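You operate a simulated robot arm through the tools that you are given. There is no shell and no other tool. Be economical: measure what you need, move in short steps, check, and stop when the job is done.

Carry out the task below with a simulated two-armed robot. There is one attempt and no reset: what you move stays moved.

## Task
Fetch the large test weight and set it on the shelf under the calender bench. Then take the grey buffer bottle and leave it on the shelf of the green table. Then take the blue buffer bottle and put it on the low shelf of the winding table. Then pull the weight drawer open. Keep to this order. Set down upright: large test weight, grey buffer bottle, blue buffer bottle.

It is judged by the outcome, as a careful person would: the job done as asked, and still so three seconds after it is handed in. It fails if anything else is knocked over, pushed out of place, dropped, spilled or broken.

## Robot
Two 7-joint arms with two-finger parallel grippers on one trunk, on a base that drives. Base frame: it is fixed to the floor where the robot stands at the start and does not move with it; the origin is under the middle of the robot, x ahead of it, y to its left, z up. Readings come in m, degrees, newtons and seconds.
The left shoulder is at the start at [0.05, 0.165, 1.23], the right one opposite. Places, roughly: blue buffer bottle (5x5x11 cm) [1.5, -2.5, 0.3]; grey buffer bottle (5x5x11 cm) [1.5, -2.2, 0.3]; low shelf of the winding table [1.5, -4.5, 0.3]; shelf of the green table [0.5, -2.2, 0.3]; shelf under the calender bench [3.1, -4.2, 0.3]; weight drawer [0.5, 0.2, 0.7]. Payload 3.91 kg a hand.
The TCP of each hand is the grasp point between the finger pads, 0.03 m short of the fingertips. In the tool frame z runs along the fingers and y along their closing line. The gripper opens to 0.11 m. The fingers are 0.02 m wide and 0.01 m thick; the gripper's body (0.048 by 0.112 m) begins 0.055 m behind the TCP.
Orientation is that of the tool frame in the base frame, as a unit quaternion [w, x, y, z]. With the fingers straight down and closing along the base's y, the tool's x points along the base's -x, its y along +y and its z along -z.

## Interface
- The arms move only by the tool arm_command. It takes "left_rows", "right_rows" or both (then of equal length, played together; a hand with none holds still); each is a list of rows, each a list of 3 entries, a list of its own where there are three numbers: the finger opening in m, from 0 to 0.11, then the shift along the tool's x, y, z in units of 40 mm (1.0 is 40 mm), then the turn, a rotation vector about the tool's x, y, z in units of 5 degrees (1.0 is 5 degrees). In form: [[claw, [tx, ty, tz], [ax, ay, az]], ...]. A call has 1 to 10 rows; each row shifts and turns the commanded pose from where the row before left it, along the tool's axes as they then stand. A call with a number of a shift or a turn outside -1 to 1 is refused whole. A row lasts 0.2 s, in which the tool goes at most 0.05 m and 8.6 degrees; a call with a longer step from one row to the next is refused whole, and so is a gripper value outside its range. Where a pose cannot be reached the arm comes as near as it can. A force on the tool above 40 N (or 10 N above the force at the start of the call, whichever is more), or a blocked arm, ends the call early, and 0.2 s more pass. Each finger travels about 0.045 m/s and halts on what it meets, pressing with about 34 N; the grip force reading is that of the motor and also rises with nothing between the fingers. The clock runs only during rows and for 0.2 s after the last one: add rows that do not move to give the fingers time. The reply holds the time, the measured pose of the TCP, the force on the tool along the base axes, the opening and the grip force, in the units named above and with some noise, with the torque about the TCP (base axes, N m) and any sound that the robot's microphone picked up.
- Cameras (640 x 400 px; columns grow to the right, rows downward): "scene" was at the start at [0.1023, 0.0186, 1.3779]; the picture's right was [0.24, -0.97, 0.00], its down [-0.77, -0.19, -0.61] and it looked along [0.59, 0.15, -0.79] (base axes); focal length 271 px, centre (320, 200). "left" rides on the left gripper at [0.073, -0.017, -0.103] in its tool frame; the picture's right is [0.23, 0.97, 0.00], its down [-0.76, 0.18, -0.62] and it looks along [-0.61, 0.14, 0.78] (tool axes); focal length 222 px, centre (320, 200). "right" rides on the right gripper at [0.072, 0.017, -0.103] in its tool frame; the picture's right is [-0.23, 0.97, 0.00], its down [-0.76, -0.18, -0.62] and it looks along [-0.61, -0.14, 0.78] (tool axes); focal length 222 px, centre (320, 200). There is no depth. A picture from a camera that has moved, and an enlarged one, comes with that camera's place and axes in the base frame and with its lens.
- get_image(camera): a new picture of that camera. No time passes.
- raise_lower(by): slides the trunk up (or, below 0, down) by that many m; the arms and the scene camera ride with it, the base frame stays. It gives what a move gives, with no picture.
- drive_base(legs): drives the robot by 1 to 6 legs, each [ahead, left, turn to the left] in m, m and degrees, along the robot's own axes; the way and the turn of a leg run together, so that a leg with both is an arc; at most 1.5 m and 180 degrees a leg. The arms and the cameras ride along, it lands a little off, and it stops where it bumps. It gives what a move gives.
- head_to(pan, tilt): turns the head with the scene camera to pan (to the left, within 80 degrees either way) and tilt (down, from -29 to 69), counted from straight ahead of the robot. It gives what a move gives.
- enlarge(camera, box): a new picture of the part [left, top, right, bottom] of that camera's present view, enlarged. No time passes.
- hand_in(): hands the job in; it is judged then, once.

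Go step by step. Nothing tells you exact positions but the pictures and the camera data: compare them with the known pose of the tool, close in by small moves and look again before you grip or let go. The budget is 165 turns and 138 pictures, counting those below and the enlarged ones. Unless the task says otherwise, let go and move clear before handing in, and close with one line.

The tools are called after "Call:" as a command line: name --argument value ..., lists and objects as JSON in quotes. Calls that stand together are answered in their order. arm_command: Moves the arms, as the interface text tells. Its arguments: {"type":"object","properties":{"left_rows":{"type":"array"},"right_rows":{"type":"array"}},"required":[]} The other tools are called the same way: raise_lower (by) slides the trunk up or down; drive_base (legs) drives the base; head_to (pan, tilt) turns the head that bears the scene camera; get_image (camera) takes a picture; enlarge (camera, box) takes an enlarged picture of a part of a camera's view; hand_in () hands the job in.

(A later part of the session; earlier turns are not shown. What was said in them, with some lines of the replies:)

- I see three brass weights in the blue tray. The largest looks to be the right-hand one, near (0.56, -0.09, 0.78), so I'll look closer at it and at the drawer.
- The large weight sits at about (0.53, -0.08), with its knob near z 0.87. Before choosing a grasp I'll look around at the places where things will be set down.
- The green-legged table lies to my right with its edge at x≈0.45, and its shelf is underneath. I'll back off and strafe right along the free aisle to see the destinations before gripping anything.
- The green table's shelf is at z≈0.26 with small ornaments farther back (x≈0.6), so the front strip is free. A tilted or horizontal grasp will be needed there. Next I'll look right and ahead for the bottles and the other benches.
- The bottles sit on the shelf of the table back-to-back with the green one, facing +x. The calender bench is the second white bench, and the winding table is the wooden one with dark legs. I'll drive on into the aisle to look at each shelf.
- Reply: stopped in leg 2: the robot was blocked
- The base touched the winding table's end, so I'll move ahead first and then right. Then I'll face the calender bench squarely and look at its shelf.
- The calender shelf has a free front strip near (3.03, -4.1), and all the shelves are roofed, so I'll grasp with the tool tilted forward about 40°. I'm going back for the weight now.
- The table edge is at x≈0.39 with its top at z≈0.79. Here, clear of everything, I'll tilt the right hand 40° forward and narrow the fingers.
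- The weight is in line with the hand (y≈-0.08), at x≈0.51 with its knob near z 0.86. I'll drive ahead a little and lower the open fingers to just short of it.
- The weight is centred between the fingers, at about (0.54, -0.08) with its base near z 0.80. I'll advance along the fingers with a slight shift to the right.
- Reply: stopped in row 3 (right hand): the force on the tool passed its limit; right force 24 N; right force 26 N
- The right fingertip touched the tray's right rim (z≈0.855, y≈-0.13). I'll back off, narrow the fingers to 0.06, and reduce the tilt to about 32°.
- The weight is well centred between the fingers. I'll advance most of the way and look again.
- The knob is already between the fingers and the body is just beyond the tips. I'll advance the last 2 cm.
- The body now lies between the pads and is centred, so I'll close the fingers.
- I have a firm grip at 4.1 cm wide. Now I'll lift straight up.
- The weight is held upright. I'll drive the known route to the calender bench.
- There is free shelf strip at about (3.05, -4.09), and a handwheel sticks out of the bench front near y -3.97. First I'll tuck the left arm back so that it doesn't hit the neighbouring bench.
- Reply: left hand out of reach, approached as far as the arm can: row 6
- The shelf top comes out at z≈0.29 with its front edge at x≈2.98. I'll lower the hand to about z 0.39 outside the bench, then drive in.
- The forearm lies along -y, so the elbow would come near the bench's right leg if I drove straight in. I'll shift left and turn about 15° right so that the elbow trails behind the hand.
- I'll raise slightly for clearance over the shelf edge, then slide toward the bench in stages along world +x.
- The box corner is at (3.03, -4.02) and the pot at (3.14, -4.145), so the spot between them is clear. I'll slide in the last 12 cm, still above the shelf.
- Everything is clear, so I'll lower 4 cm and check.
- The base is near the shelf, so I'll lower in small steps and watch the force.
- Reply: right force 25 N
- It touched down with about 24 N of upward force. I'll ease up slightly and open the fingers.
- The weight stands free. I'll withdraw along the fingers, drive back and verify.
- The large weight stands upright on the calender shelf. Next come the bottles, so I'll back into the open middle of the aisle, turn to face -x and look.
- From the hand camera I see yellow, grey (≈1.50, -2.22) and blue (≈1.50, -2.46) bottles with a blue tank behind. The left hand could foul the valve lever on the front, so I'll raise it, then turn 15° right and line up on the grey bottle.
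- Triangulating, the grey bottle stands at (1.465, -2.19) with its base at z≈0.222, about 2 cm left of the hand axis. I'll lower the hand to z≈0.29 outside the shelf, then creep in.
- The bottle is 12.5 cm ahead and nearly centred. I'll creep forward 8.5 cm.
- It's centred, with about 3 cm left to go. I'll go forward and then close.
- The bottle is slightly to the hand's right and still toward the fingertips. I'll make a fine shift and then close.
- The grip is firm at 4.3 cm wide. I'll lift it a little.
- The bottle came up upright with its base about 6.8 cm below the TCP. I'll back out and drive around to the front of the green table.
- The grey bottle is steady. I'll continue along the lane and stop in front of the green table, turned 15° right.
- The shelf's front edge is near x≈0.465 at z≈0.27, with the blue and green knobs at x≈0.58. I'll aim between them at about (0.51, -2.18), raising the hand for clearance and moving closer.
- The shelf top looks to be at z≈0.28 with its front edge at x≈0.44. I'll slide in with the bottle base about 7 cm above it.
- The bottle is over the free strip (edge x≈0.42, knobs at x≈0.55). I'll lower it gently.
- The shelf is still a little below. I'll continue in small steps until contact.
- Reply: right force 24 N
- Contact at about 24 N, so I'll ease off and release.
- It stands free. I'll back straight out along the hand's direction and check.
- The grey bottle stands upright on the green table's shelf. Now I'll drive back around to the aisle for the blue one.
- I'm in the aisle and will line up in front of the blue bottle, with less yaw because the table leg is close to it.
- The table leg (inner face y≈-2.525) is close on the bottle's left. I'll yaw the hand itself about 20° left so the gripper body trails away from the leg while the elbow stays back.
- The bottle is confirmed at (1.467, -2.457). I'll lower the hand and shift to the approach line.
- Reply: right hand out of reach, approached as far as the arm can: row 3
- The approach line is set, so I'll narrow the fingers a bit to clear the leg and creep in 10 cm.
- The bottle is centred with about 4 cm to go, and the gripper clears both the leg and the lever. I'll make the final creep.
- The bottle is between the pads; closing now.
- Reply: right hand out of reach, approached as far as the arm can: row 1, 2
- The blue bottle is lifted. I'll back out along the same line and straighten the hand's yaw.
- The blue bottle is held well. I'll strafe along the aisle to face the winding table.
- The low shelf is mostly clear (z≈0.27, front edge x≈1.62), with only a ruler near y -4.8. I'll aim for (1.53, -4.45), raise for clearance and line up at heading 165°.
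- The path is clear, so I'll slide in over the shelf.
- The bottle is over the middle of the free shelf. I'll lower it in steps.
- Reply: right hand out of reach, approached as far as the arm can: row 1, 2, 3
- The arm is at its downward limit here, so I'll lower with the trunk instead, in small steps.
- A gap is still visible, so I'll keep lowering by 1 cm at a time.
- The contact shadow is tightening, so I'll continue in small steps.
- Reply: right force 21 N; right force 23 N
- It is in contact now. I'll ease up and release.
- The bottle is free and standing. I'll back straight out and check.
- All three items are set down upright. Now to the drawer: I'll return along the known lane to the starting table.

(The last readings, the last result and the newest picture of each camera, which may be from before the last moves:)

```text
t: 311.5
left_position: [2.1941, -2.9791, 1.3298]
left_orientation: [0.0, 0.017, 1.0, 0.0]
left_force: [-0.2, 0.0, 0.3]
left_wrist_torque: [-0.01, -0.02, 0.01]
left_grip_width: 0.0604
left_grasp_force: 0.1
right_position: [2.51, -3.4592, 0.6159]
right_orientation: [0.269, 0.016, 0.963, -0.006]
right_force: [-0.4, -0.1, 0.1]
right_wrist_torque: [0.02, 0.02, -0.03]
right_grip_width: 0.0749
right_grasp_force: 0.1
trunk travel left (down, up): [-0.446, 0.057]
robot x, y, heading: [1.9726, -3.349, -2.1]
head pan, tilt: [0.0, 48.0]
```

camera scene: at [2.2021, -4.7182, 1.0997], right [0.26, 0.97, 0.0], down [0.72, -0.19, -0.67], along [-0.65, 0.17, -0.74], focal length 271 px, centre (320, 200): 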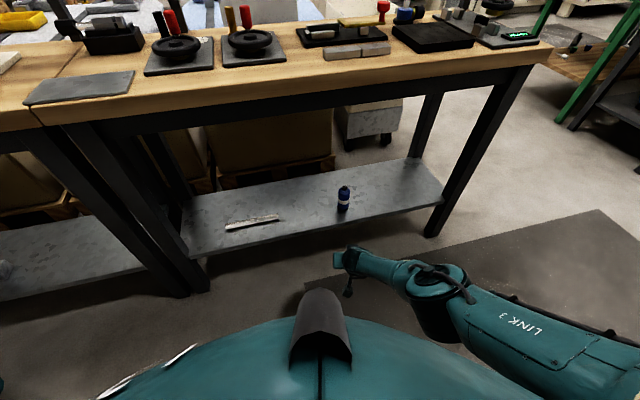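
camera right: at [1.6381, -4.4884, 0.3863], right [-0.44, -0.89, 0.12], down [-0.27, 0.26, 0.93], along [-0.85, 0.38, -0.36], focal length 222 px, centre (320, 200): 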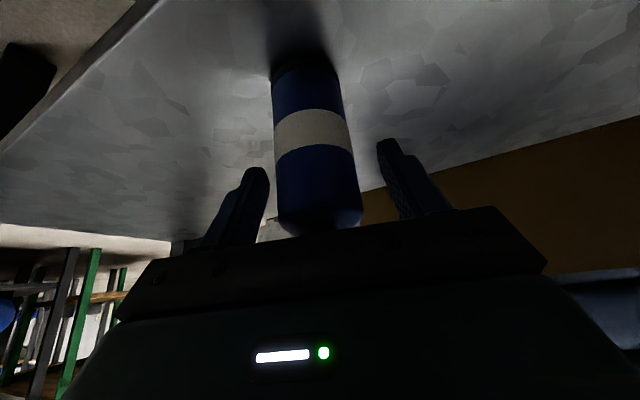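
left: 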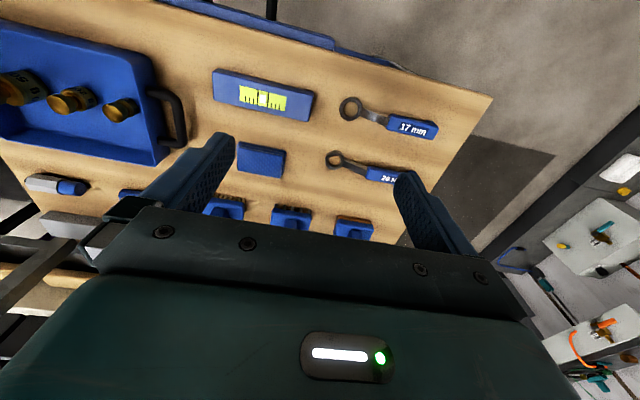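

Call:
drive_base --legs '[[0, 0, 2], [-1.25, 0, 0], [-1.25, 0, 0], [0, 1.5, 0], [0, 1.5, 0], [0, 0.4, 0]]'

Call:
head_to --pan 10 --tilt 40

Call:
get_image --camera "scene"

Call:
get_image --camera "right"

```text
t: 340.2
left_position: [-0.2799, 0.4389, 1.3289]
left_orientation: [0.0, 0.005, 1.0, -0.002]
left_force: [-0.2, -0.8, -0.6]
left_wrist_torque: [-0.01, 0.0, 0.03]
left_grip_width: 0.06
left_grasp_force: 0.1
right_position: [0.046, -0.0366, 0.6167]
right_orientation: [0.269, 0.005, 0.963, -0.003]
right_force: [-0.8, -0.3, 0.4]
right_wrist_torque: [0.02, 0.05, 0.02]
right_grip_width: 0.075
right_grasp_force: 0.0
trunk travel left (down, up): [-0.446, 0.057]
robot x, y, heading: [-0.4944, 0.0647, -0.2]
head pan, tilt: [0.0, 48.0]
```

```text
t: 341.0
left_position: [-0.2797, 0.4386, 1.3293]
left_orientation: [0.0, 0.006, 1.0, 0.0]
left_force: [0.0, 0.0, -1.1]
left_wrist_torque: [0.0, 0.01, 0.01]
left_grip_width: 0.0599
left_grasp_force: 0.1
right_position: [0.0458, -0.0369, 0.6157]
right_orientation: [0.268, 0.004, 0.963, -0.002]
right_force: [0.0, 0.0, -0.7]
right_wrist_torque: [-0.03, 0.01, 0.03]
right_grip_width: 0.075
right_grasp_force: 0.1
trunk travel left (down, up): [-0.446, 0.057]
robot x, y, heading: [-0.4929, 0.0614, -0.5]
head pan, tilt: [10.0, 40.0]
```

```text
48 pictures are left
camera scene: at [-0.3803, 0.0765, 1.3911], right [0.17, -0.99, 0.0], down [-0.63, -0.11, -0.77], along [0.76, 0.13, -0.64], focal length 271 px, centre (320, 200)
```

scene: 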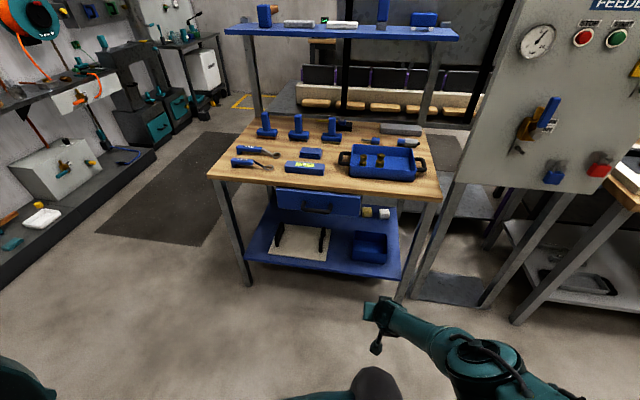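

```text
47 pictures are left
camera right: at [-0.0706, -0.0165, 0.6662], right [0.21, 0.97, 0.11], down [0.33, -0.18, 0.93], along [0.92, -0.15, -0.36], focal length 222 px, centre (320, 200)
```

right: 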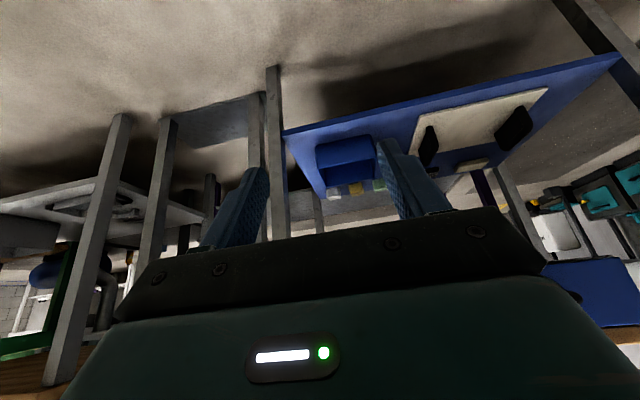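

Call:
enlarge --camera "scene" --box '[220, 150, 460, 300]'

```text
2.67 times, centred on (340, 225) of scene
camera zoom: at [-0.3803, 0.0765, 1.3911], right [0.17, -0.99, 0.0], down [-0.63, -0.11, -0.77], along [0.76, 0.13, -0.64], focal length 722 px, centre (267, 133)
```

zoom: 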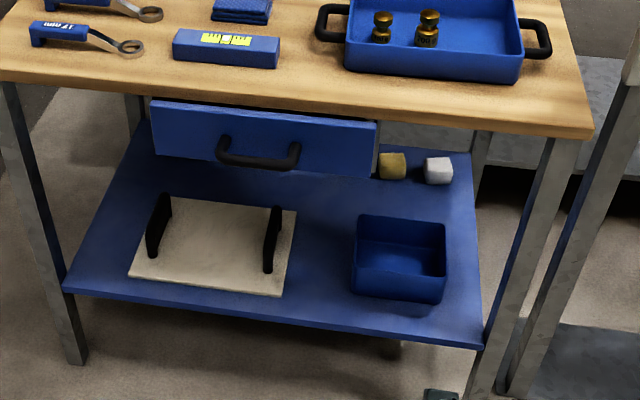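

The drawer's black handle bar is at about (0.39, 0.22, 0.69) and is horizontal. I want the hand horizontal with the fingers closing vertically, so I'll roll the right hand 90° in free space.

Call:
arm_command --right_rows '[[0.06, [0, 0, 0], [0, 0, 1]], [0.06, [0, 0, 0], [0, 0, 1]], [0.06, [0, 0, 0], [0, 0, 1]], [0.06, [0, 0, 0], [0, 0, 1]], [0.06, [0, 0, 0], [0, 0, 1]], [0.06, [0, 0, 0], [0, 0, 1]], [0.06, [0, 0, 0], [0, 0, 1]], [0.06, [0, 0, 0], [0, 0, 1]], [0.06, [0, 0, 0], [0, 0, 1]], [0.06, [0, 0, 0], [0, 0, 1]]]'

Call:
arm_command --right_rows '[[0.06, [0, 0, 0], [0, 0, 1]], [0.06, [0, 0, 0], [0, 0, 1]], [0.06, [0, 0, 0], [0, 0, 1]], [0.06, [0, 0, 0], [0, 0, 1]], [0.06, [0, 0, 0], [0, 0, 1]], [0.06, [0, 0, 0], [0, 0, 1]], [0.06, [0, 0, 0], [0, 0, 1]], [0.06, [0, 0, 0], [0, 0, 1]], [0.06, [0, 0, 0], [0, 0, 0]]]'

```text
t: 343.2
left_position: [-0.2791, 0.4377, 1.33]
left_orientation: [0.0, 0.006, 1.0, 0.0]
left_force: [-0.4, 0.5, -0.2]
left_wrist_torque: [0.0, -0.01, -0.03]
left_grip_width: 0.0597
left_grasp_force: 0.0
right_position: [0.0469, -0.0347, 0.6155]
right_orientation: [0.244, 0.413, 0.871, 0.112]
right_force: [-0.2, -1.0, 0.1]
right_wrist_torque: [-0.03, 0.01, 0.01]
right_grip_width: 0.06
right_grasp_force: 0.0
trunk travel left (down, up): [-0.446, 0.057]
robot x, y, heading: [-0.4928, 0.0606, -0.6]
head pan, tilt: [10.0, 40.0]
```

```text
t: 345.2
left_position: [-0.2801, 0.4385, 1.3296]
left_orientation: [0.0, 0.005, 1.0, -0.001]
left_force: [0.0, -0.3, 0.1]
left_wrist_torque: [0.01, -0.02, -0.01]
left_grip_width: 0.0602
left_grasp_force: 0.0
right_position: [0.0469, -0.0373, 0.6147]
right_orientation: [0.191, 0.685, 0.677, 0.188]
right_force: [0.3, -0.2, 0.3]
right_wrist_torque: [0.0, -0.01, -0.02]
right_grip_width: 0.0601
right_grasp_force: 0.0
trunk travel left (down, up): [-0.446, 0.057]
robot x, y, heading: [-0.4885, 0.0596, -0.6]
head pan, tilt: [10.0, 40.0]
```

The roll is done. Now I'll pitch the hand up to horizontal, about 58°.

Call:
arm_command --right_rows '[[0.06, [0, 0, 0], [-1, 0, 0]], [0.06, [0, 0, 0], [-1, 0, 0]], [0.06, [0, 0, 0], [-1, 0, 0]], [0.06, [0, 0, 0], [-1, 0, 0]], [0.06, [0, 0, 0], [-1, 0, 0]], [0.06, [0, 0, 0], [-1, 0, 0]], [0.06, [0, 0, 0], [-1, 0, 0]], [0.06, [0, 0, 0], [-1, 0, 0]], [0.06, [0, 0, 0], [-1, 0, 0]], [0.06, [0, 0, 0], [-1, 0, 0]]]'

Call:
get_image --camera "right"

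Call:
get_image --camera "scene"

```text
t: 347.4
left_position: [-0.2792, 0.4385, 1.3299]
left_orientation: [-0.001, 0.005, 1.0, 0.0]
left_force: [0.5, 1.3, 0.2]
left_wrist_torque: [0.04, 0.0, 0.04]
left_grip_width: 0.0597
left_grasp_force: 0.1
right_position: [0.0643, -0.0159, 0.6417]
right_orientation: [0.32, 0.644, 0.629, 0.295]
right_force: [-0.5, -0.3, -0.1]
right_wrist_torque: [-0.03, 0.02, -0.01]
right_grip_width: 0.0601
right_grasp_force: 0.1
right hand out of reach, approached as far as the arm can: row 4, 5, 6, 7, 8, 9, 10
trunk travel left (down, up): [-0.446, 0.057]
robot x, y, heading: [-0.4969, 0.0613, -0.5]
head pan, tilt: [10.0, 40.0]
```

```text
45 pictures are left
camera right: at [-0.0052, 0.0608, 0.7169], right [0.6, -0.23, 0.77], down [-0.62, -0.74, 0.26], along [0.5, -0.64, -0.58], focal length 222 px, centre (320, 200)
```

right: 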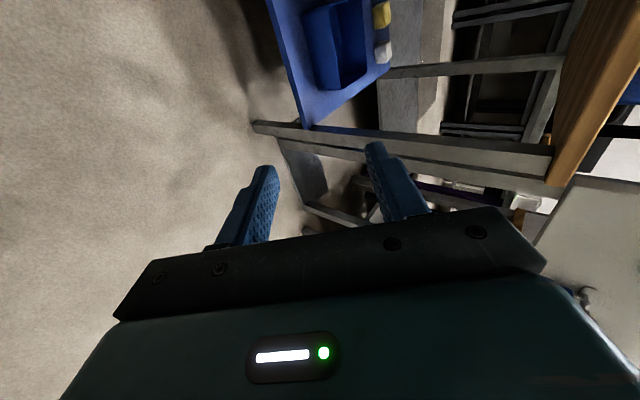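

```text
44 pictures are left
camera scene: at [-0.3803, 0.0766, 1.3911], right [0.17, -0.99, 0.0], down [-0.63, -0.11, -0.77], along [0.76, 0.13, -0.64], focal length 271 px, centre (320, 200)
```

scene: 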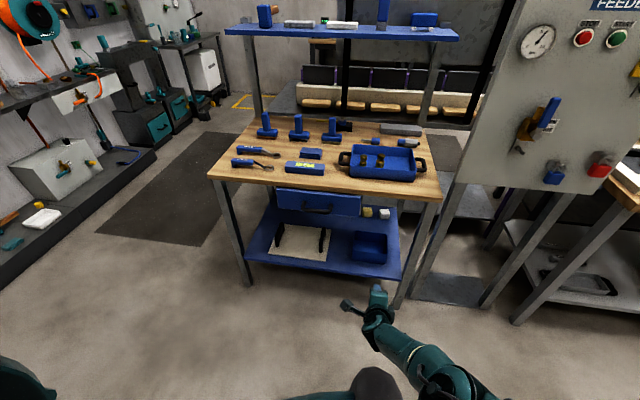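

The arm can't level out this far below the shoulder. I'll raise the hand relative to the shoulder and then lower the trunk, so the forearm is more level at handle height.

Call:
arm_command --right_rows '[[0.06, [0, 1, -0.15], [0, 0, 0]], [0.06, [0, 1, -0.15], [0, 0, 0]], [0.06, [0, 1, -0.15], [0, 0, 0]], [0.06, [0, 1, -0.15], [0, 0, 0]], [0.06, [0, 1, -0.15], [0, 0, 0]], [0.06, [0, 1, -0.15], [0, 0, 0]], [0.06, [0, 1, -0.15], [0, 0, 0]], [0.06, [0, 1, -0.15], [0, 0, 0]], [0.06, [0, 1, -0.15], [0, 0, 0]], [0.06, [0, 0, 0], [0, 0, 0]]]'

```text
t: 349.6
left_position: [-0.2782, 0.438, 1.3304]
left_orientation: [0.0, 0.006, 1.0, -0.001]
left_force: [1.2, 0.5, 0.5]
left_wrist_torque: [-0.01, 0.01, 0.01]
left_grip_width: 0.0603
left_grasp_force: 0.1
right_position: [0.2659, -0.0111, 0.9339]
right_orientation: [0.319, 0.644, 0.629, 0.296]
right_force: [0.4, 0.3, -0.5]
right_wrist_torque: [-0.04, 0.01, 0.05]
right_grip_width: 0.06
right_grasp_force: 0.1
right hand out of reach, approached as far as the arm can: row 1, 2, 3, 4, 9
trunk travel left (down, up): [-0.446, 0.057]
robot x, y, heading: [-0.4956, 0.0628, -0.3]
head pan, tilt: [10.0, 40.0]
```

Now I'll pull back about 0.2 m and pitch further up.

Call:
arm_command --right_rows '[[0.06, [0, -0.62, -0.78], [0, 0, 0]], [0.06, [0, -0.62, -0.78], [0, 0, 0]], [0.06, [0, -0.62, -0.78], [0, 0, 0]], [0.06, [0, -0.62, -0.78], [0, 0, 0]], [0.06, [0, -0.62, -0.78], [0, 0, 0]], [0.06, [0, 0, 0], [-1, 0, 0]], [0.06, [0, 0, 0], [-1, 0, 0]], [0.06, [0, 0, 0], [-1, 0, 0]], [0.06, [0, 0, 0], [-1, 0, 0]], [0.06, [0, 0, 0], [-1, 0, 0]]]'

```text
t: 351.8
left_position: [-0.2789, 0.4397, 1.3283]
left_orientation: [0.0, 0.005, 1.0, 0.001]
left_force: [-0.3, 0.4, -0.8]
left_wrist_torque: [-0.01, -0.02, 0.0]
left_grip_width: 0.0597
left_grasp_force: 0.0
right_position: [0.0644, 0.017, 0.9482]
right_orientation: [0.453, 0.563, 0.549, 0.421]
right_force: [0.2, 0.1, -0.7]
right_wrist_torque: [-0.05, -0.01, 0.0]
right_grip_width: 0.06
right_grasp_force: 0.1
right hand out of reach, approached as far as the arm can: row 9, 10
trunk travel left (down, up): [-0.446, 0.057]
robot x, y, heading: [-0.493, 0.0603, -0.3]
head pan, tilt: [10.0, 40.0]
```

The hand is now nearly horizontal (14° down). I'll lower the trunk to handle height and shift sideways to align with the handle.

Call:
raise_lower --by -0.24

Call:
drive_base --legs '[[0, 0.2, 0.4]]'

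Call:
head_to --pan -3 --tilt 35

Call:
get_image --camera "scene"

Call:
get_image --camera "right"

```text
t: 354.3
left_position: [-0.2802, 0.4383, 1.0897]
left_orientation: [0.0, 0.006, 1.0, -0.001]
left_force: [-0.6, -0.1, -0.4]
left_wrist_torque: [0.03, -0.01, 0.0]
left_grip_width: 0.06
left_grasp_force: 0.0
right_position: [0.0642, 0.0183, 0.7068]
right_orientation: [0.451, 0.563, 0.55, 0.421]
right_force: [0.8, 0.4, 0.4]
right_wrist_torque: [0.01, -0.02, -0.01]
right_grip_width: 0.0601
right_grasp_force: 0.0
trunk travel left (down, up): [-0.206, 0.297]
robot x, y, heading: [-0.4954, 0.0617, -0.2]
head pan, tilt: [10.0, 40.0]
```

```text
t: 355.9
left_position: [-0.2824, 0.6394, 1.0892]
left_orientation: [0.0, 0.001, 1.0, 0.0]
left_force: [0.3, 0.6, -0.5]
left_wrist_torque: [0.01, -0.03, 0.01]
left_grip_width: 0.0601
left_grasp_force: 0.1
right_position: [0.0657, 0.2206, 0.7076]
right_orientation: [0.45, 0.562, 0.552, 0.422]
right_force: [-0.2, -0.4, -0.4]
right_wrist_torque: [0.01, 0.0, -0.02]
right_grip_width: 0.0601
right_grasp_force: 0.1
trunk travel left (down, up): [-0.206, 0.297]
robot x, y, heading: [-0.4908, 0.26, -0.1]
head pan, tilt: [10.0, 40.0]
```

```text
t: 356.6
left_position: [-0.2815, 0.639, 1.089]
left_orientation: [0.0, 0.002, 1.0, 0.001]
left_force: [0.0, 0.2, -0.2]
left_wrist_torque: [-0.04, 0.0, 0.02]
left_grip_width: 0.0599
left_grasp_force: 0.0
right_position: [0.0656, 0.2213, 0.7074]
right_orientation: [0.45, 0.561, 0.552, 0.422]
right_force: [0.0, 1.0, 0.5]
right_wrist_torque: [0.02, 0.0, 0.03]
right_grip_width: 0.0601
right_grasp_force: 0.0
trunk travel left (down, up): [-0.206, 0.297]
robot x, y, heading: [-0.4895, 0.258, 0.1]
head pan, tilt: [-3.0, 35.0]
```

```text
43 pictures are left
camera scene: at [-0.3754, 0.2569, 1.1586], right [-0.05, -1.0, 0.0], down [-0.57, 0.03, -0.82], along [0.82, -0.04, -0.57], focal length 271 px, centre (320, 200)
```

scene: 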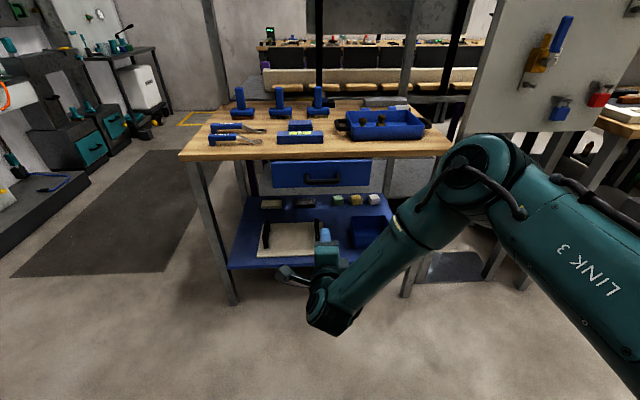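

```text
42 pictures are left
camera right: at [-0.0293, 0.2985, 0.7462], right [0.23, -0.21, 0.95], down [-0.67, -0.74, -0.01], along [0.7, -0.64, -0.31], focal length 222 px, centre (320, 200)
```

right: 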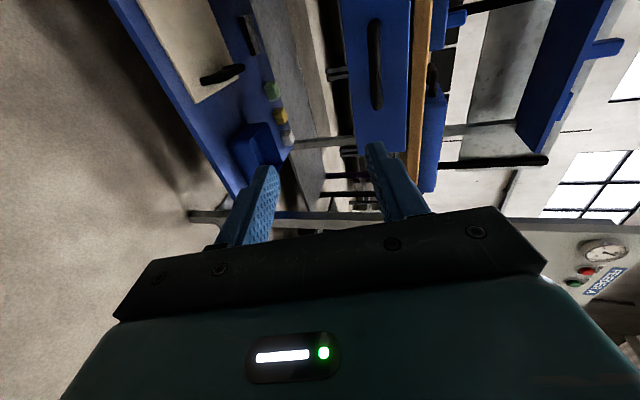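

The hand is in front of the table with the handle in view. I'll enlarge the view to locate it.

Call:
enlarge --camera "scene" --box '[240, 120, 400, 220]'

Call:
enlarge --camera "right" --box '[300, 0, 460, 100]'

```text
4.00 times, centred on (320, 170) of scene
camera zoom: at [-0.3754, 0.2569, 1.1586], right [-0.05, -1.0, 0.0], down [-0.57, 0.03, -0.82], along [0.82, -0.04, -0.57], focal length 1084 px, centre (320, 320)
```

zoom: 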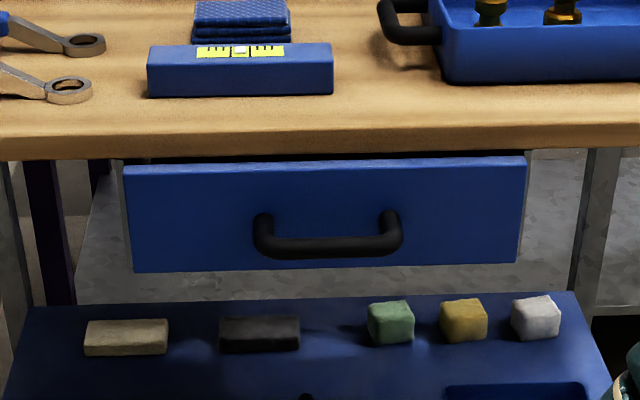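

```text
4.00 times, centred on (380, 50) of right
camera zoom: at [-0.0293, 0.2985, 0.7462], right [0.23, -0.21, 0.95], down [-0.67, -0.74, -0.01], along [0.7, -0.64, -0.31], focal length 888 px, centre (80, 800)
```

zoom: 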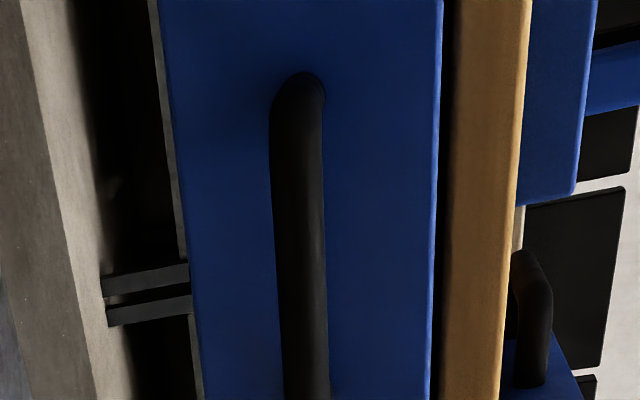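

The handle bar is at about (0.353, 0.217, 0.722). I'll raise 1.8 cm and drive ahead 0.2 m to just short of it.

Call:
raise_lower --by 0.018

Call:
drive_base --legs '[[0.19, 0, 0]]'

Call:
get_image --camera "right"

Call:
get_image --camera "scene"

```text
t: 357.3
left_position: [-0.2819, 0.6387, 1.108]
left_orientation: [0.0, 0.001, 1.0, 0.0]
left_force: [0.5, 0.5, -0.6]
left_wrist_torque: [0.03, -0.01, 0.0]
left_grip_width: 0.0601
left_grasp_force: 0.1
right_position: [0.0649, 0.2204, 0.7249]
right_orientation: [0.45, 0.561, 0.552, 0.422]
right_force: [-1.4, -0.5, 0.4]
right_wrist_torque: [0.02, -0.02, -0.03]
right_grip_width: 0.0599
right_grasp_force: 0.1
trunk travel left (down, up): [-0.224, 0.279]
robot x, y, heading: [-0.4902, 0.2626, -0.0]
head pan, tilt: [-3.0, 35.0]
```

```text
t: 358.8
left_position: [-0.0917, 0.64, 1.1078]
left_orientation: [0.0, 0.002, 1.0, 0.0]
left_force: [0.2, 0.0, 0.1]
left_wrist_torque: [0.01, 0.01, -0.02]
left_grip_width: 0.06
left_grasp_force: 0.0
right_position: [0.2567, 0.221, 0.7248]
right_orientation: [0.45, 0.561, 0.552, 0.422]
right_force: [-0.2, 0.2, -0.6]
right_wrist_torque: [0.0, 0.05, 0.03]
right_grip_width: 0.0597
right_grasp_force: 0.0
trunk travel left (down, up): [-0.224, 0.279]
robot x, y, heading: [-0.3045, 0.2601, 0.2]
head pan, tilt: [-3.0, 35.0]
```

```text
39 pictures are left
camera right: at [0.161, 0.2984, 0.7641], right [0.23, -0.21, 0.95], down [-0.67, -0.74, -0.01], along [0.7, -0.64, -0.31], focal length 222 px, centre (320, 200)
```

right: 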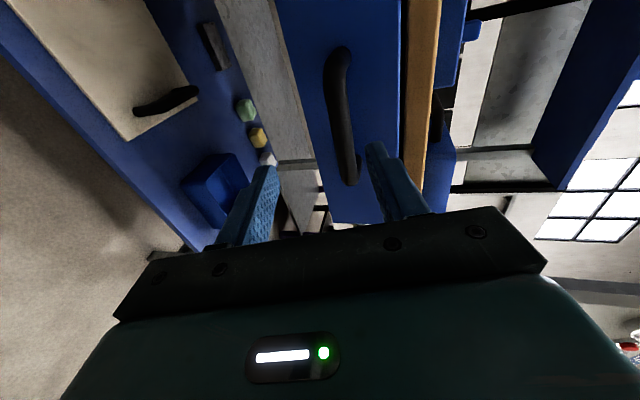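

```text
38 pictures are left
camera scene: at [-0.1849, 0.2568, 1.1766], right [-0.05, -1.0, 0.0], down [-0.57, 0.03, -0.82], along [0.82, -0.04, -0.57], focal length 271 px, centre (320, 200)
```

scene: 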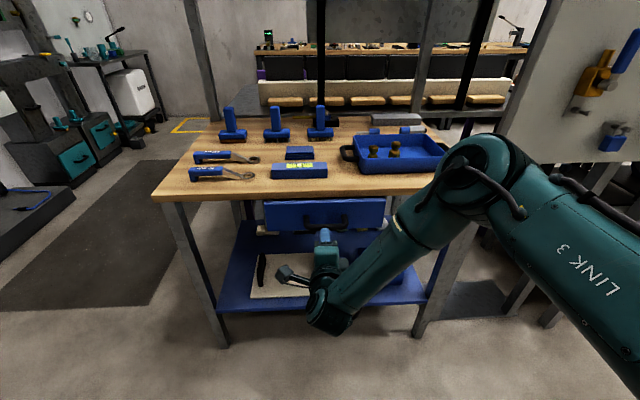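

Position confirmed: the bar is at z 0.722, in line with the gap between the fingers. I'll move forward the last 8.5 cm.

Call:
drive_base --legs '[[0.055, 0, 0], [0.03, 0, 0]]'

Call:
get_image --camera "right"

```text
t: 360.3
left_position: [-0.0069, 0.6395, 1.1066]
left_orientation: [0.0, 0.003, 1.0, 0.0]
left_force: [-0.3, -0.6, -0.6]
left_wrist_torque: [0.01, -0.04, -0.01]
left_grip_width: 0.0604
left_grasp_force: 0.1
right_position: [0.3376, 0.2203, 0.7246]
right_orientation: [0.45, 0.562, 0.551, 0.421]
right_force: [0.3, 1.0, -0.6]
right_wrist_torque: [0.01, 0.05, 0.02]
right_grip_width: 0.0599
right_grasp_force: 0.1
trunk travel left (down, up): [-0.224, 0.279]
robot x, y, heading: [-0.2211, 0.2616, 0.1]
head pan, tilt: [-3.0, 35.0]
stopped in leg 2: the force on the tool passed its limit (the readings are from after the stop); the commanded pose is now the measured one
```

```text
37 pictures are left
camera right: at [0.2419, 0.2978, 0.7634], right [0.23, -0.21, 0.95], down [-0.67, -0.74, -0.01], along [0.7, -0.64, -0.31], focal length 222 px, centre (320, 200)
```

right: 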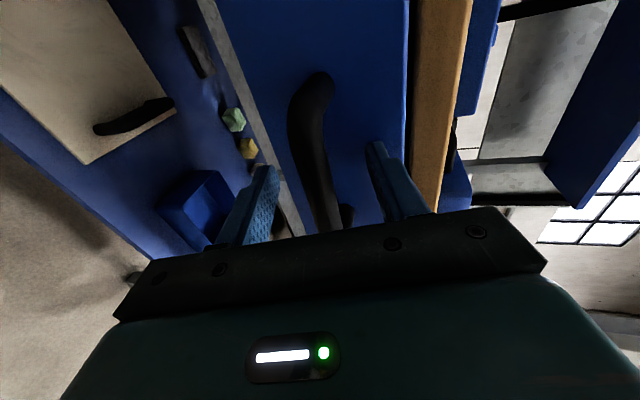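

The fingertips touched the drawer face and the bar is between the fingers, so I'll close.

Call:
arm_command --right_rows '[[0.045, [0, 0, 0], [0, 0, 0]], [0.03, [0, 0, 0], [0, 0, 0]], [0.015, [0, 0, 0], [0, 0, 0]], [0.005, [0, 0, 0], [0, 0, 0]], [0.005, [0, 0, 0], [0, 0, 0]], [0.005, [0, 0, 0], [0, 0, 0]], [0.005, [0, 0, 0], [0, 0, 0]]]'

Call:
get_image --camera "right"

```text
t: 361.9
left_position: [-0.0074, 0.6386, 1.1076]
left_orientation: [0.001, 0.002, 1.0, -0.001]
left_force: [0.0, -0.1, -0.4]
left_wrist_torque: [0.0, 0.03, -0.01]
left_grip_width: 0.0602
left_grasp_force: 0.0
right_position: [0.3374, 0.2194, 0.7247]
right_orientation: [0.45, 0.562, 0.551, 0.422]
right_force: [0.7, 0.1, -0.3]
right_wrist_torque: [0.71, -0.02, -0.26]
right_grip_width: 0.0167
right_grasp_force: 44.6
trunk travel left (down, up): [-0.224, 0.279]
robot x, y, heading: [-0.2179, 0.2596, -0.0]
head pan, tilt: [-3.0, 35.0]
```

```text
36 pictures are left
camera right: at [0.242, 0.2977, 0.7636], right [0.23, -0.22, 0.95], down [-0.68, -0.74, -0.01], along [0.7, -0.64, -0.31], focal length 222 px, centre (320, 200)
```

right: 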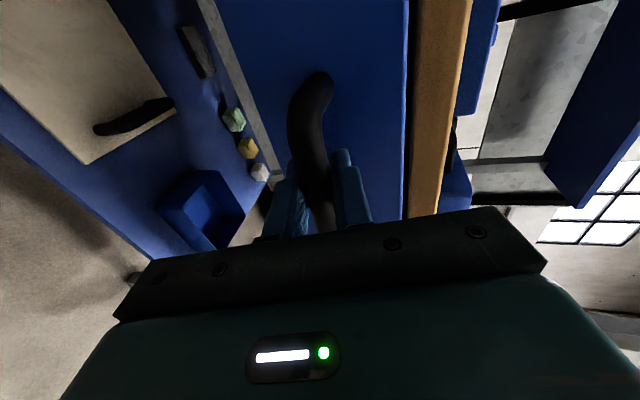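

The bar is gripped (1.7 cm). I'll pull by backing the base gently.

Call:
drive_base --legs '[[-0.06, 0, 0]]'

Call:
get_image --camera "scene"

```text
t: 362.9
left_position: [-0.0659, 0.6369, 1.1072]
left_orientation: [0.0, 0.002, 1.0, 0.0]
left_force: [1.0, -0.6, -0.3]
left_wrist_torque: [0.01, -0.02, 0.01]
left_grip_width: 0.0598
left_grasp_force: 0.1
right_position: [0.2773, 0.2194, 0.7233]
right_orientation: [0.45, 0.562, 0.551, 0.422]
right_force: [-0.7, -0.5, 0.1]
right_wrist_torque: [0.69, -0.05, -0.14]
right_grip_width: 0.0169
right_grasp_force: 45.3
trunk travel left (down, up): [-0.224, 0.279]
robot x, y, heading: [-0.2788, 0.2632, -0.4]
head pan, tilt: [-3.0, 35.0]
```

```text
35 pictures are left
camera scene: at [-0.161, 0.2565, 1.1766], right [-0.05, -1.0, 0.0], down [-0.57, 0.03, -0.82], along [0.82, -0.04, -0.57], focal length 271 px, centre (320, 200)
```

scene: 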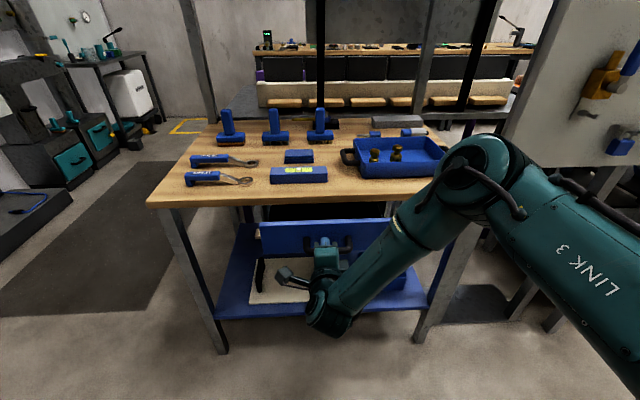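

The drawer is sliding out, so I'll keep pulling.

Call:
drive_base --legs '[[-0.08, 0, 0.3]]'

Call:
drive_base --legs '[[-0.05, 0, 0]]'

Call:
get_image --camera "scene"

```text
t: 363.9
left_position: [-0.1482, 0.6379, 1.108]
left_orientation: [0.0, 0.0, 1.0, 0.001]
left_force: [-0.7, -0.4, -0.4]
left_wrist_torque: [0.02, 0.04, 0.0]
left_grip_width: 0.0599
left_grasp_force: 0.0
right_position: [0.1992, 0.219, 0.7243]
right_orientation: [0.451, 0.561, 0.551, 0.422]
right_force: [0.3, -17.6, 1.7]
right_wrist_torque: [0.6, -0.01, -0.46]
right_grip_width: 0.0168
right_grasp_force: 45.3
trunk travel left (down, up): [-0.224, 0.279]
robot x, y, heading: [-0.3628, 0.262, -0.0]
head pan, tilt: [-3.0, 35.0]
```

```text
t: 364.9
left_position: [-0.1976, 0.6395, 1.1084]
left_orientation: [-0.001, 0.0, 1.0, 0.0]
left_force: [-0.2, -0.4, 0.6]
left_wrist_torque: [0.01, -0.03, -0.01]
left_grip_width: 0.06
left_grasp_force: 0.1
right_position: [0.1497, 0.2208, 0.7246]
right_orientation: [0.452, 0.562, 0.551, 0.42]
right_force: [0.2, -4.5, 1.0]
right_wrist_torque: [0.71, 0.0, -0.43]
right_grip_width: 0.0168
right_grasp_force: 44.6
trunk travel left (down, up): [-0.224, 0.279]
robot x, y, heading: [-0.4106, 0.2586, -0.1]
head pan, tilt: [-3.0, 35.0]
```

```text
34 pictures are left
camera scene: at [-0.2905, 0.2565, 1.1767], right [-0.05, -1.0, 0.0], down [-0.57, 0.03, -0.82], along [0.82, -0.04, -0.57], focal length 271 px, centre (320, 200)
```

scene: 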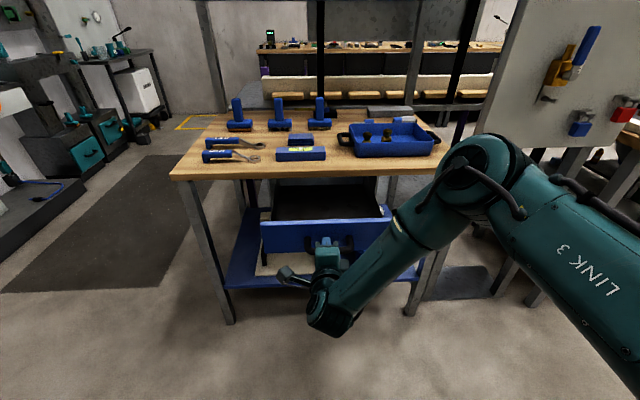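

It's about 19 cm open. I'll pull a little more, watching for the end stop.

Call:
drive_base --legs '[[-0.04, 0, 0]]'

```text
t: 365.8
left_position: [-0.225, 0.6392, 1.1065]
left_orientation: [-0.002, 0.0, 1.0, 0.0]
left_force: [0.6, 0.7, 0.5]
left_wrist_torque: [-0.02, -0.01, -0.03]
left_grip_width: 0.0601
left_grasp_force: 0.1
right_position: [0.1285, 0.2187, 0.7264]
right_orientation: [0.452, 0.564, 0.547, 0.423]
right_force: [3.0, 0.6, -2.5]
right_wrist_torque: [0.41, 0.05, -0.18]
right_grip_width: 0.0166
right_grasp_force: 45.1
trunk travel left (down, up): [-0.224, 0.279]
robot x, y, heading: [-0.4321, 0.26, 0.4]
head pan, tilt: [-3.0, 35.0]
stopped in leg 1: the force on the tool passed its limit (the readings are from after the stop); the commanded pose is now the measured one
```

I reached the end stop at about 21 cm open. I'll release the bar and back away.

Call:
arm_command --right_rows '[[0.03, [0, 0, 0], [0, 0, 0]], [0.045, [0, 0, 0], [0, 0, 0]], [0.06, [0, 0, 0], [0, 0, 0]], [0.06, [0, 0, 0], [0, 0, 0]], [0.06, [0, 0, 0], [0, 0, 0]], [0.06, [0, 0, 0], [0, 0, 0]]]'

Call:
get_image --camera "right"

```text
t: 367.2
left_position: [-0.225, 0.64, 1.1073]
left_orientation: [-0.002, -0.001, 1.0, 0.0]
left_force: [0.5, -1.2, 0.3]
left_wrist_torque: [0.0, 0.01, 0.01]
left_grip_width: 0.06
left_grasp_force: 0.2
right_position: [0.1267, 0.2181, 0.7268]
right_orientation: [0.453, 0.563, 0.547, 0.423]
right_force: [-0.6, -0.6, 0.8]
right_wrist_torque: [0.04, 0.01, -0.03]
right_grip_width: 0.06
right_grasp_force: 0.0
trunk travel left (down, up): [-0.224, 0.279]
robot x, y, heading: [-0.437, 0.2567, 0.3]
head pan, tilt: [-3.0, 35.0]
```

```text
33 pictures are left
camera right: at [0.0324, 0.2969, 0.7651], right [0.22, -0.22, 0.95], down [-0.68, -0.73, -0.01], along [0.7, -0.64, -0.31], focal length 222 px, centre (320, 200)
```

right: 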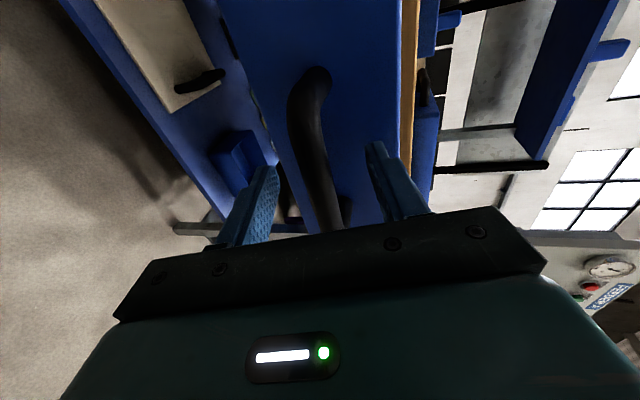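

Call:
drive_base --legs '[[-0.05, 0, 0], [-0.25, 0, 0]]'

Call:
get_image --camera "scene"

```text
t: 369.3
left_position: [-0.4559, 0.6386, 1.1081]
left_orientation: [0.0, -0.001, 1.0, 0.001]
left_force: [-0.1, 0.3, 0.0]
left_wrist_torque: [-0.02, -0.04, 0.01]
left_grip_width: 0.0598
left_grasp_force: 0.2
right_position: [-0.1033, 0.218, 0.7267]
right_orientation: [0.451, 0.563, 0.548, 0.424]
right_force: [0.0, 0.9, 1.2]
right_wrist_torque: [-0.01, -0.01, 0.0]
right_grip_width: 0.0602
right_grasp_force: 0.0
trunk travel left (down, up): [-0.224, 0.279]
robot x, y, heading: [-0.6649, 0.2603, 0.3]
head pan, tilt: [-3.0, 35.0]
stopped in leg 2: the robot was blocked; the commanded pose is now the measured one
```

```text
32 pictures are left
camera scene: at [-0.5471, 0.2561, 1.1766], right [-0.05, -1.0, 0.0], down [-0.57, 0.03, -0.82], along [0.82, -0.04, -0.57], focal length 271 px, centre (320, 200)
```

scene: 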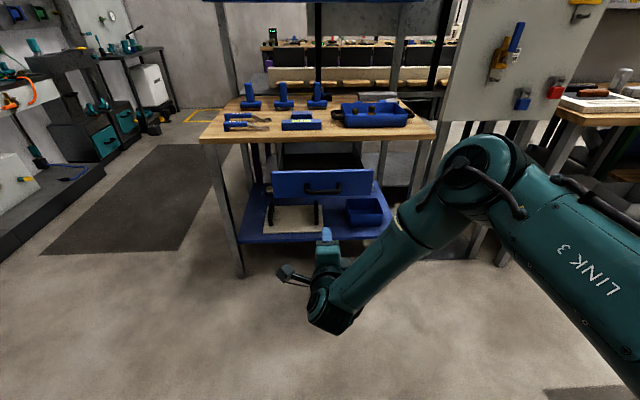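

The drawer is open, but the base bumped something behind me. I'll step forward slightly and look back to check that nothing was disturbed.

Call:
drive_base --legs '[[0.06, 0, 0]]'

Call:
head_to --pan 80 --tilt 35

Call:
get_image --camera "scene"

Call:
head_to --pan -80 --tilt 35

Call:
get_image --camera "scene"

```text
t: 370.2
left_position: [-0.3963, 0.6377, 1.1073]
left_orientation: [0.0, -0.001, 1.0, 0.0]
left_force: [0.1, 0.5, -0.1]
left_wrist_torque: [0.01, 0.01, 0.02]
left_grip_width: 0.0599
left_grasp_force: 0.1
right_position: [-0.0463, 0.2173, 0.7247]
right_orientation: [0.452, 0.564, 0.548, 0.422]
right_force: [0.5, -0.1, -1.0]
right_wrist_torque: [0.0, 0.0, 0.02]
right_grip_width: 0.06
right_grasp_force: 0.1
trunk travel left (down, up): [-0.224, 0.279]
robot x, y, heading: [-0.6052, 0.2615, 0.2]
head pan, tilt: [-3.0, 35.0]
```

```text
t: 371.8
left_position: [-0.3966, 0.6382, 1.1087]
left_orientation: [0.0, -0.002, 1.0, 0.001]
left_force: [-0.4, 0.3, -0.2]
left_wrist_torque: [0.0, -0.01, 0.0]
left_grip_width: 0.06
left_grasp_force: 0.1
right_position: [-0.045, 0.218, 0.7258]
right_orientation: [0.451, 0.563, 0.549, 0.422]
right_force: [0.2, -0.2, 0.2]
right_wrist_torque: [-0.03, 0.01, 0.0]
right_grip_width: 0.06
right_grasp_force: 0.1
trunk travel left (down, up): [-0.224, 0.279]
robot x, y, heading: [-0.6048, 0.2613, 0.2]
head pan, tilt: [80.0, 35.0]
```

```text
31 pictures are left
camera scene: at [-0.5615, 0.3474, 1.1767], right [0.99, -0.17, 0.0], down [-0.1, -0.57, -0.82], along [0.14, 0.81, -0.57], focal length 271 px, centre (320, 200)
```

scene: 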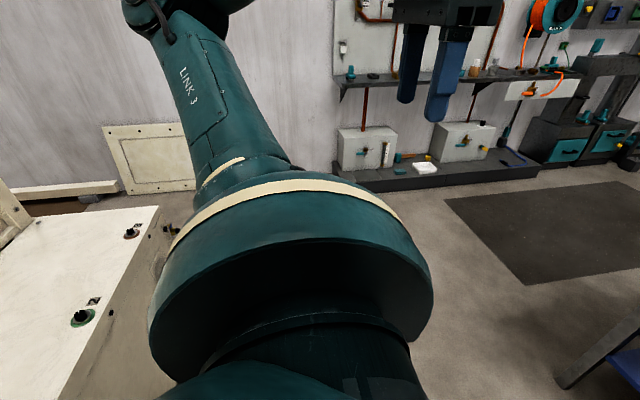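

```text
t: 374.3
left_position: [-0.3975, 0.6397, 1.1078]
left_orientation: [0.0, -0.001, 1.0, 0.001]
left_force: [-0.4, -0.7, 0.4]
left_wrist_torque: [0.0, -0.02, -0.03]
left_grip_width: 0.0599
left_grasp_force: 0.1
right_position: [-0.0461, 0.2181, 0.7259]
right_orientation: [0.452, 0.563, 0.549, 0.422]
right_force: [-0.1, 0.2, 0.0]
right_wrist_torque: [0.0, -0.02, -0.01]
right_grip_width: 0.0599
right_grasp_force: 0.1
trunk travel left (down, up): [-0.224, 0.279]
robot x, y, heading: [-0.6037, 0.2601, 0.1]
head pan, tilt: [-80.0, 35.0]
```

```text
30 pictures are left
camera scene: at [-0.5609, 0.1739, 1.1767], right [-0.98, -0.18, 0.0], down [-0.1, 0.56, -0.82], along [0.15, -0.81, -0.57], focal length 271 px, centre (320, 200)
```

scene: 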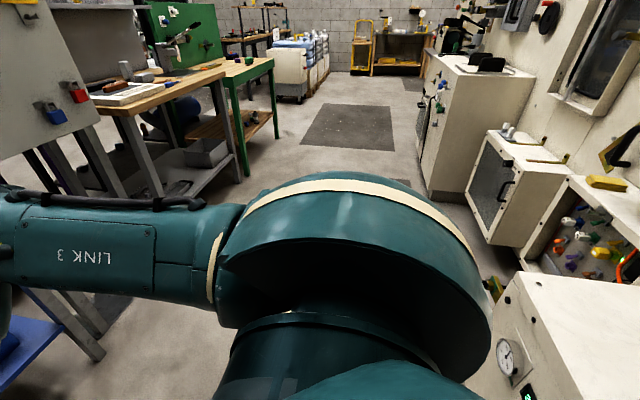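

Behind me is only a large fixed machine cabinet, and nothing there was disturbed. The weight and both bottles stand upright on their shelves, the drawer is open and the hands are clear, so I'm handing in.

Call:
hand_in

```text
The job is handed in.
```

I did the job in the order asked and handed it in. The large test weight is on the calender bench shelf, the grey bottle on the green table's shelf and the blue bottle on the winding table's low shelf, all upright. The weight drawer is pulled out to its stop, about 21 cm. The base bumped the winding table and a machine cabinet along the way, and a finger touched the tray rim. I saw nothing knocked over or moved.
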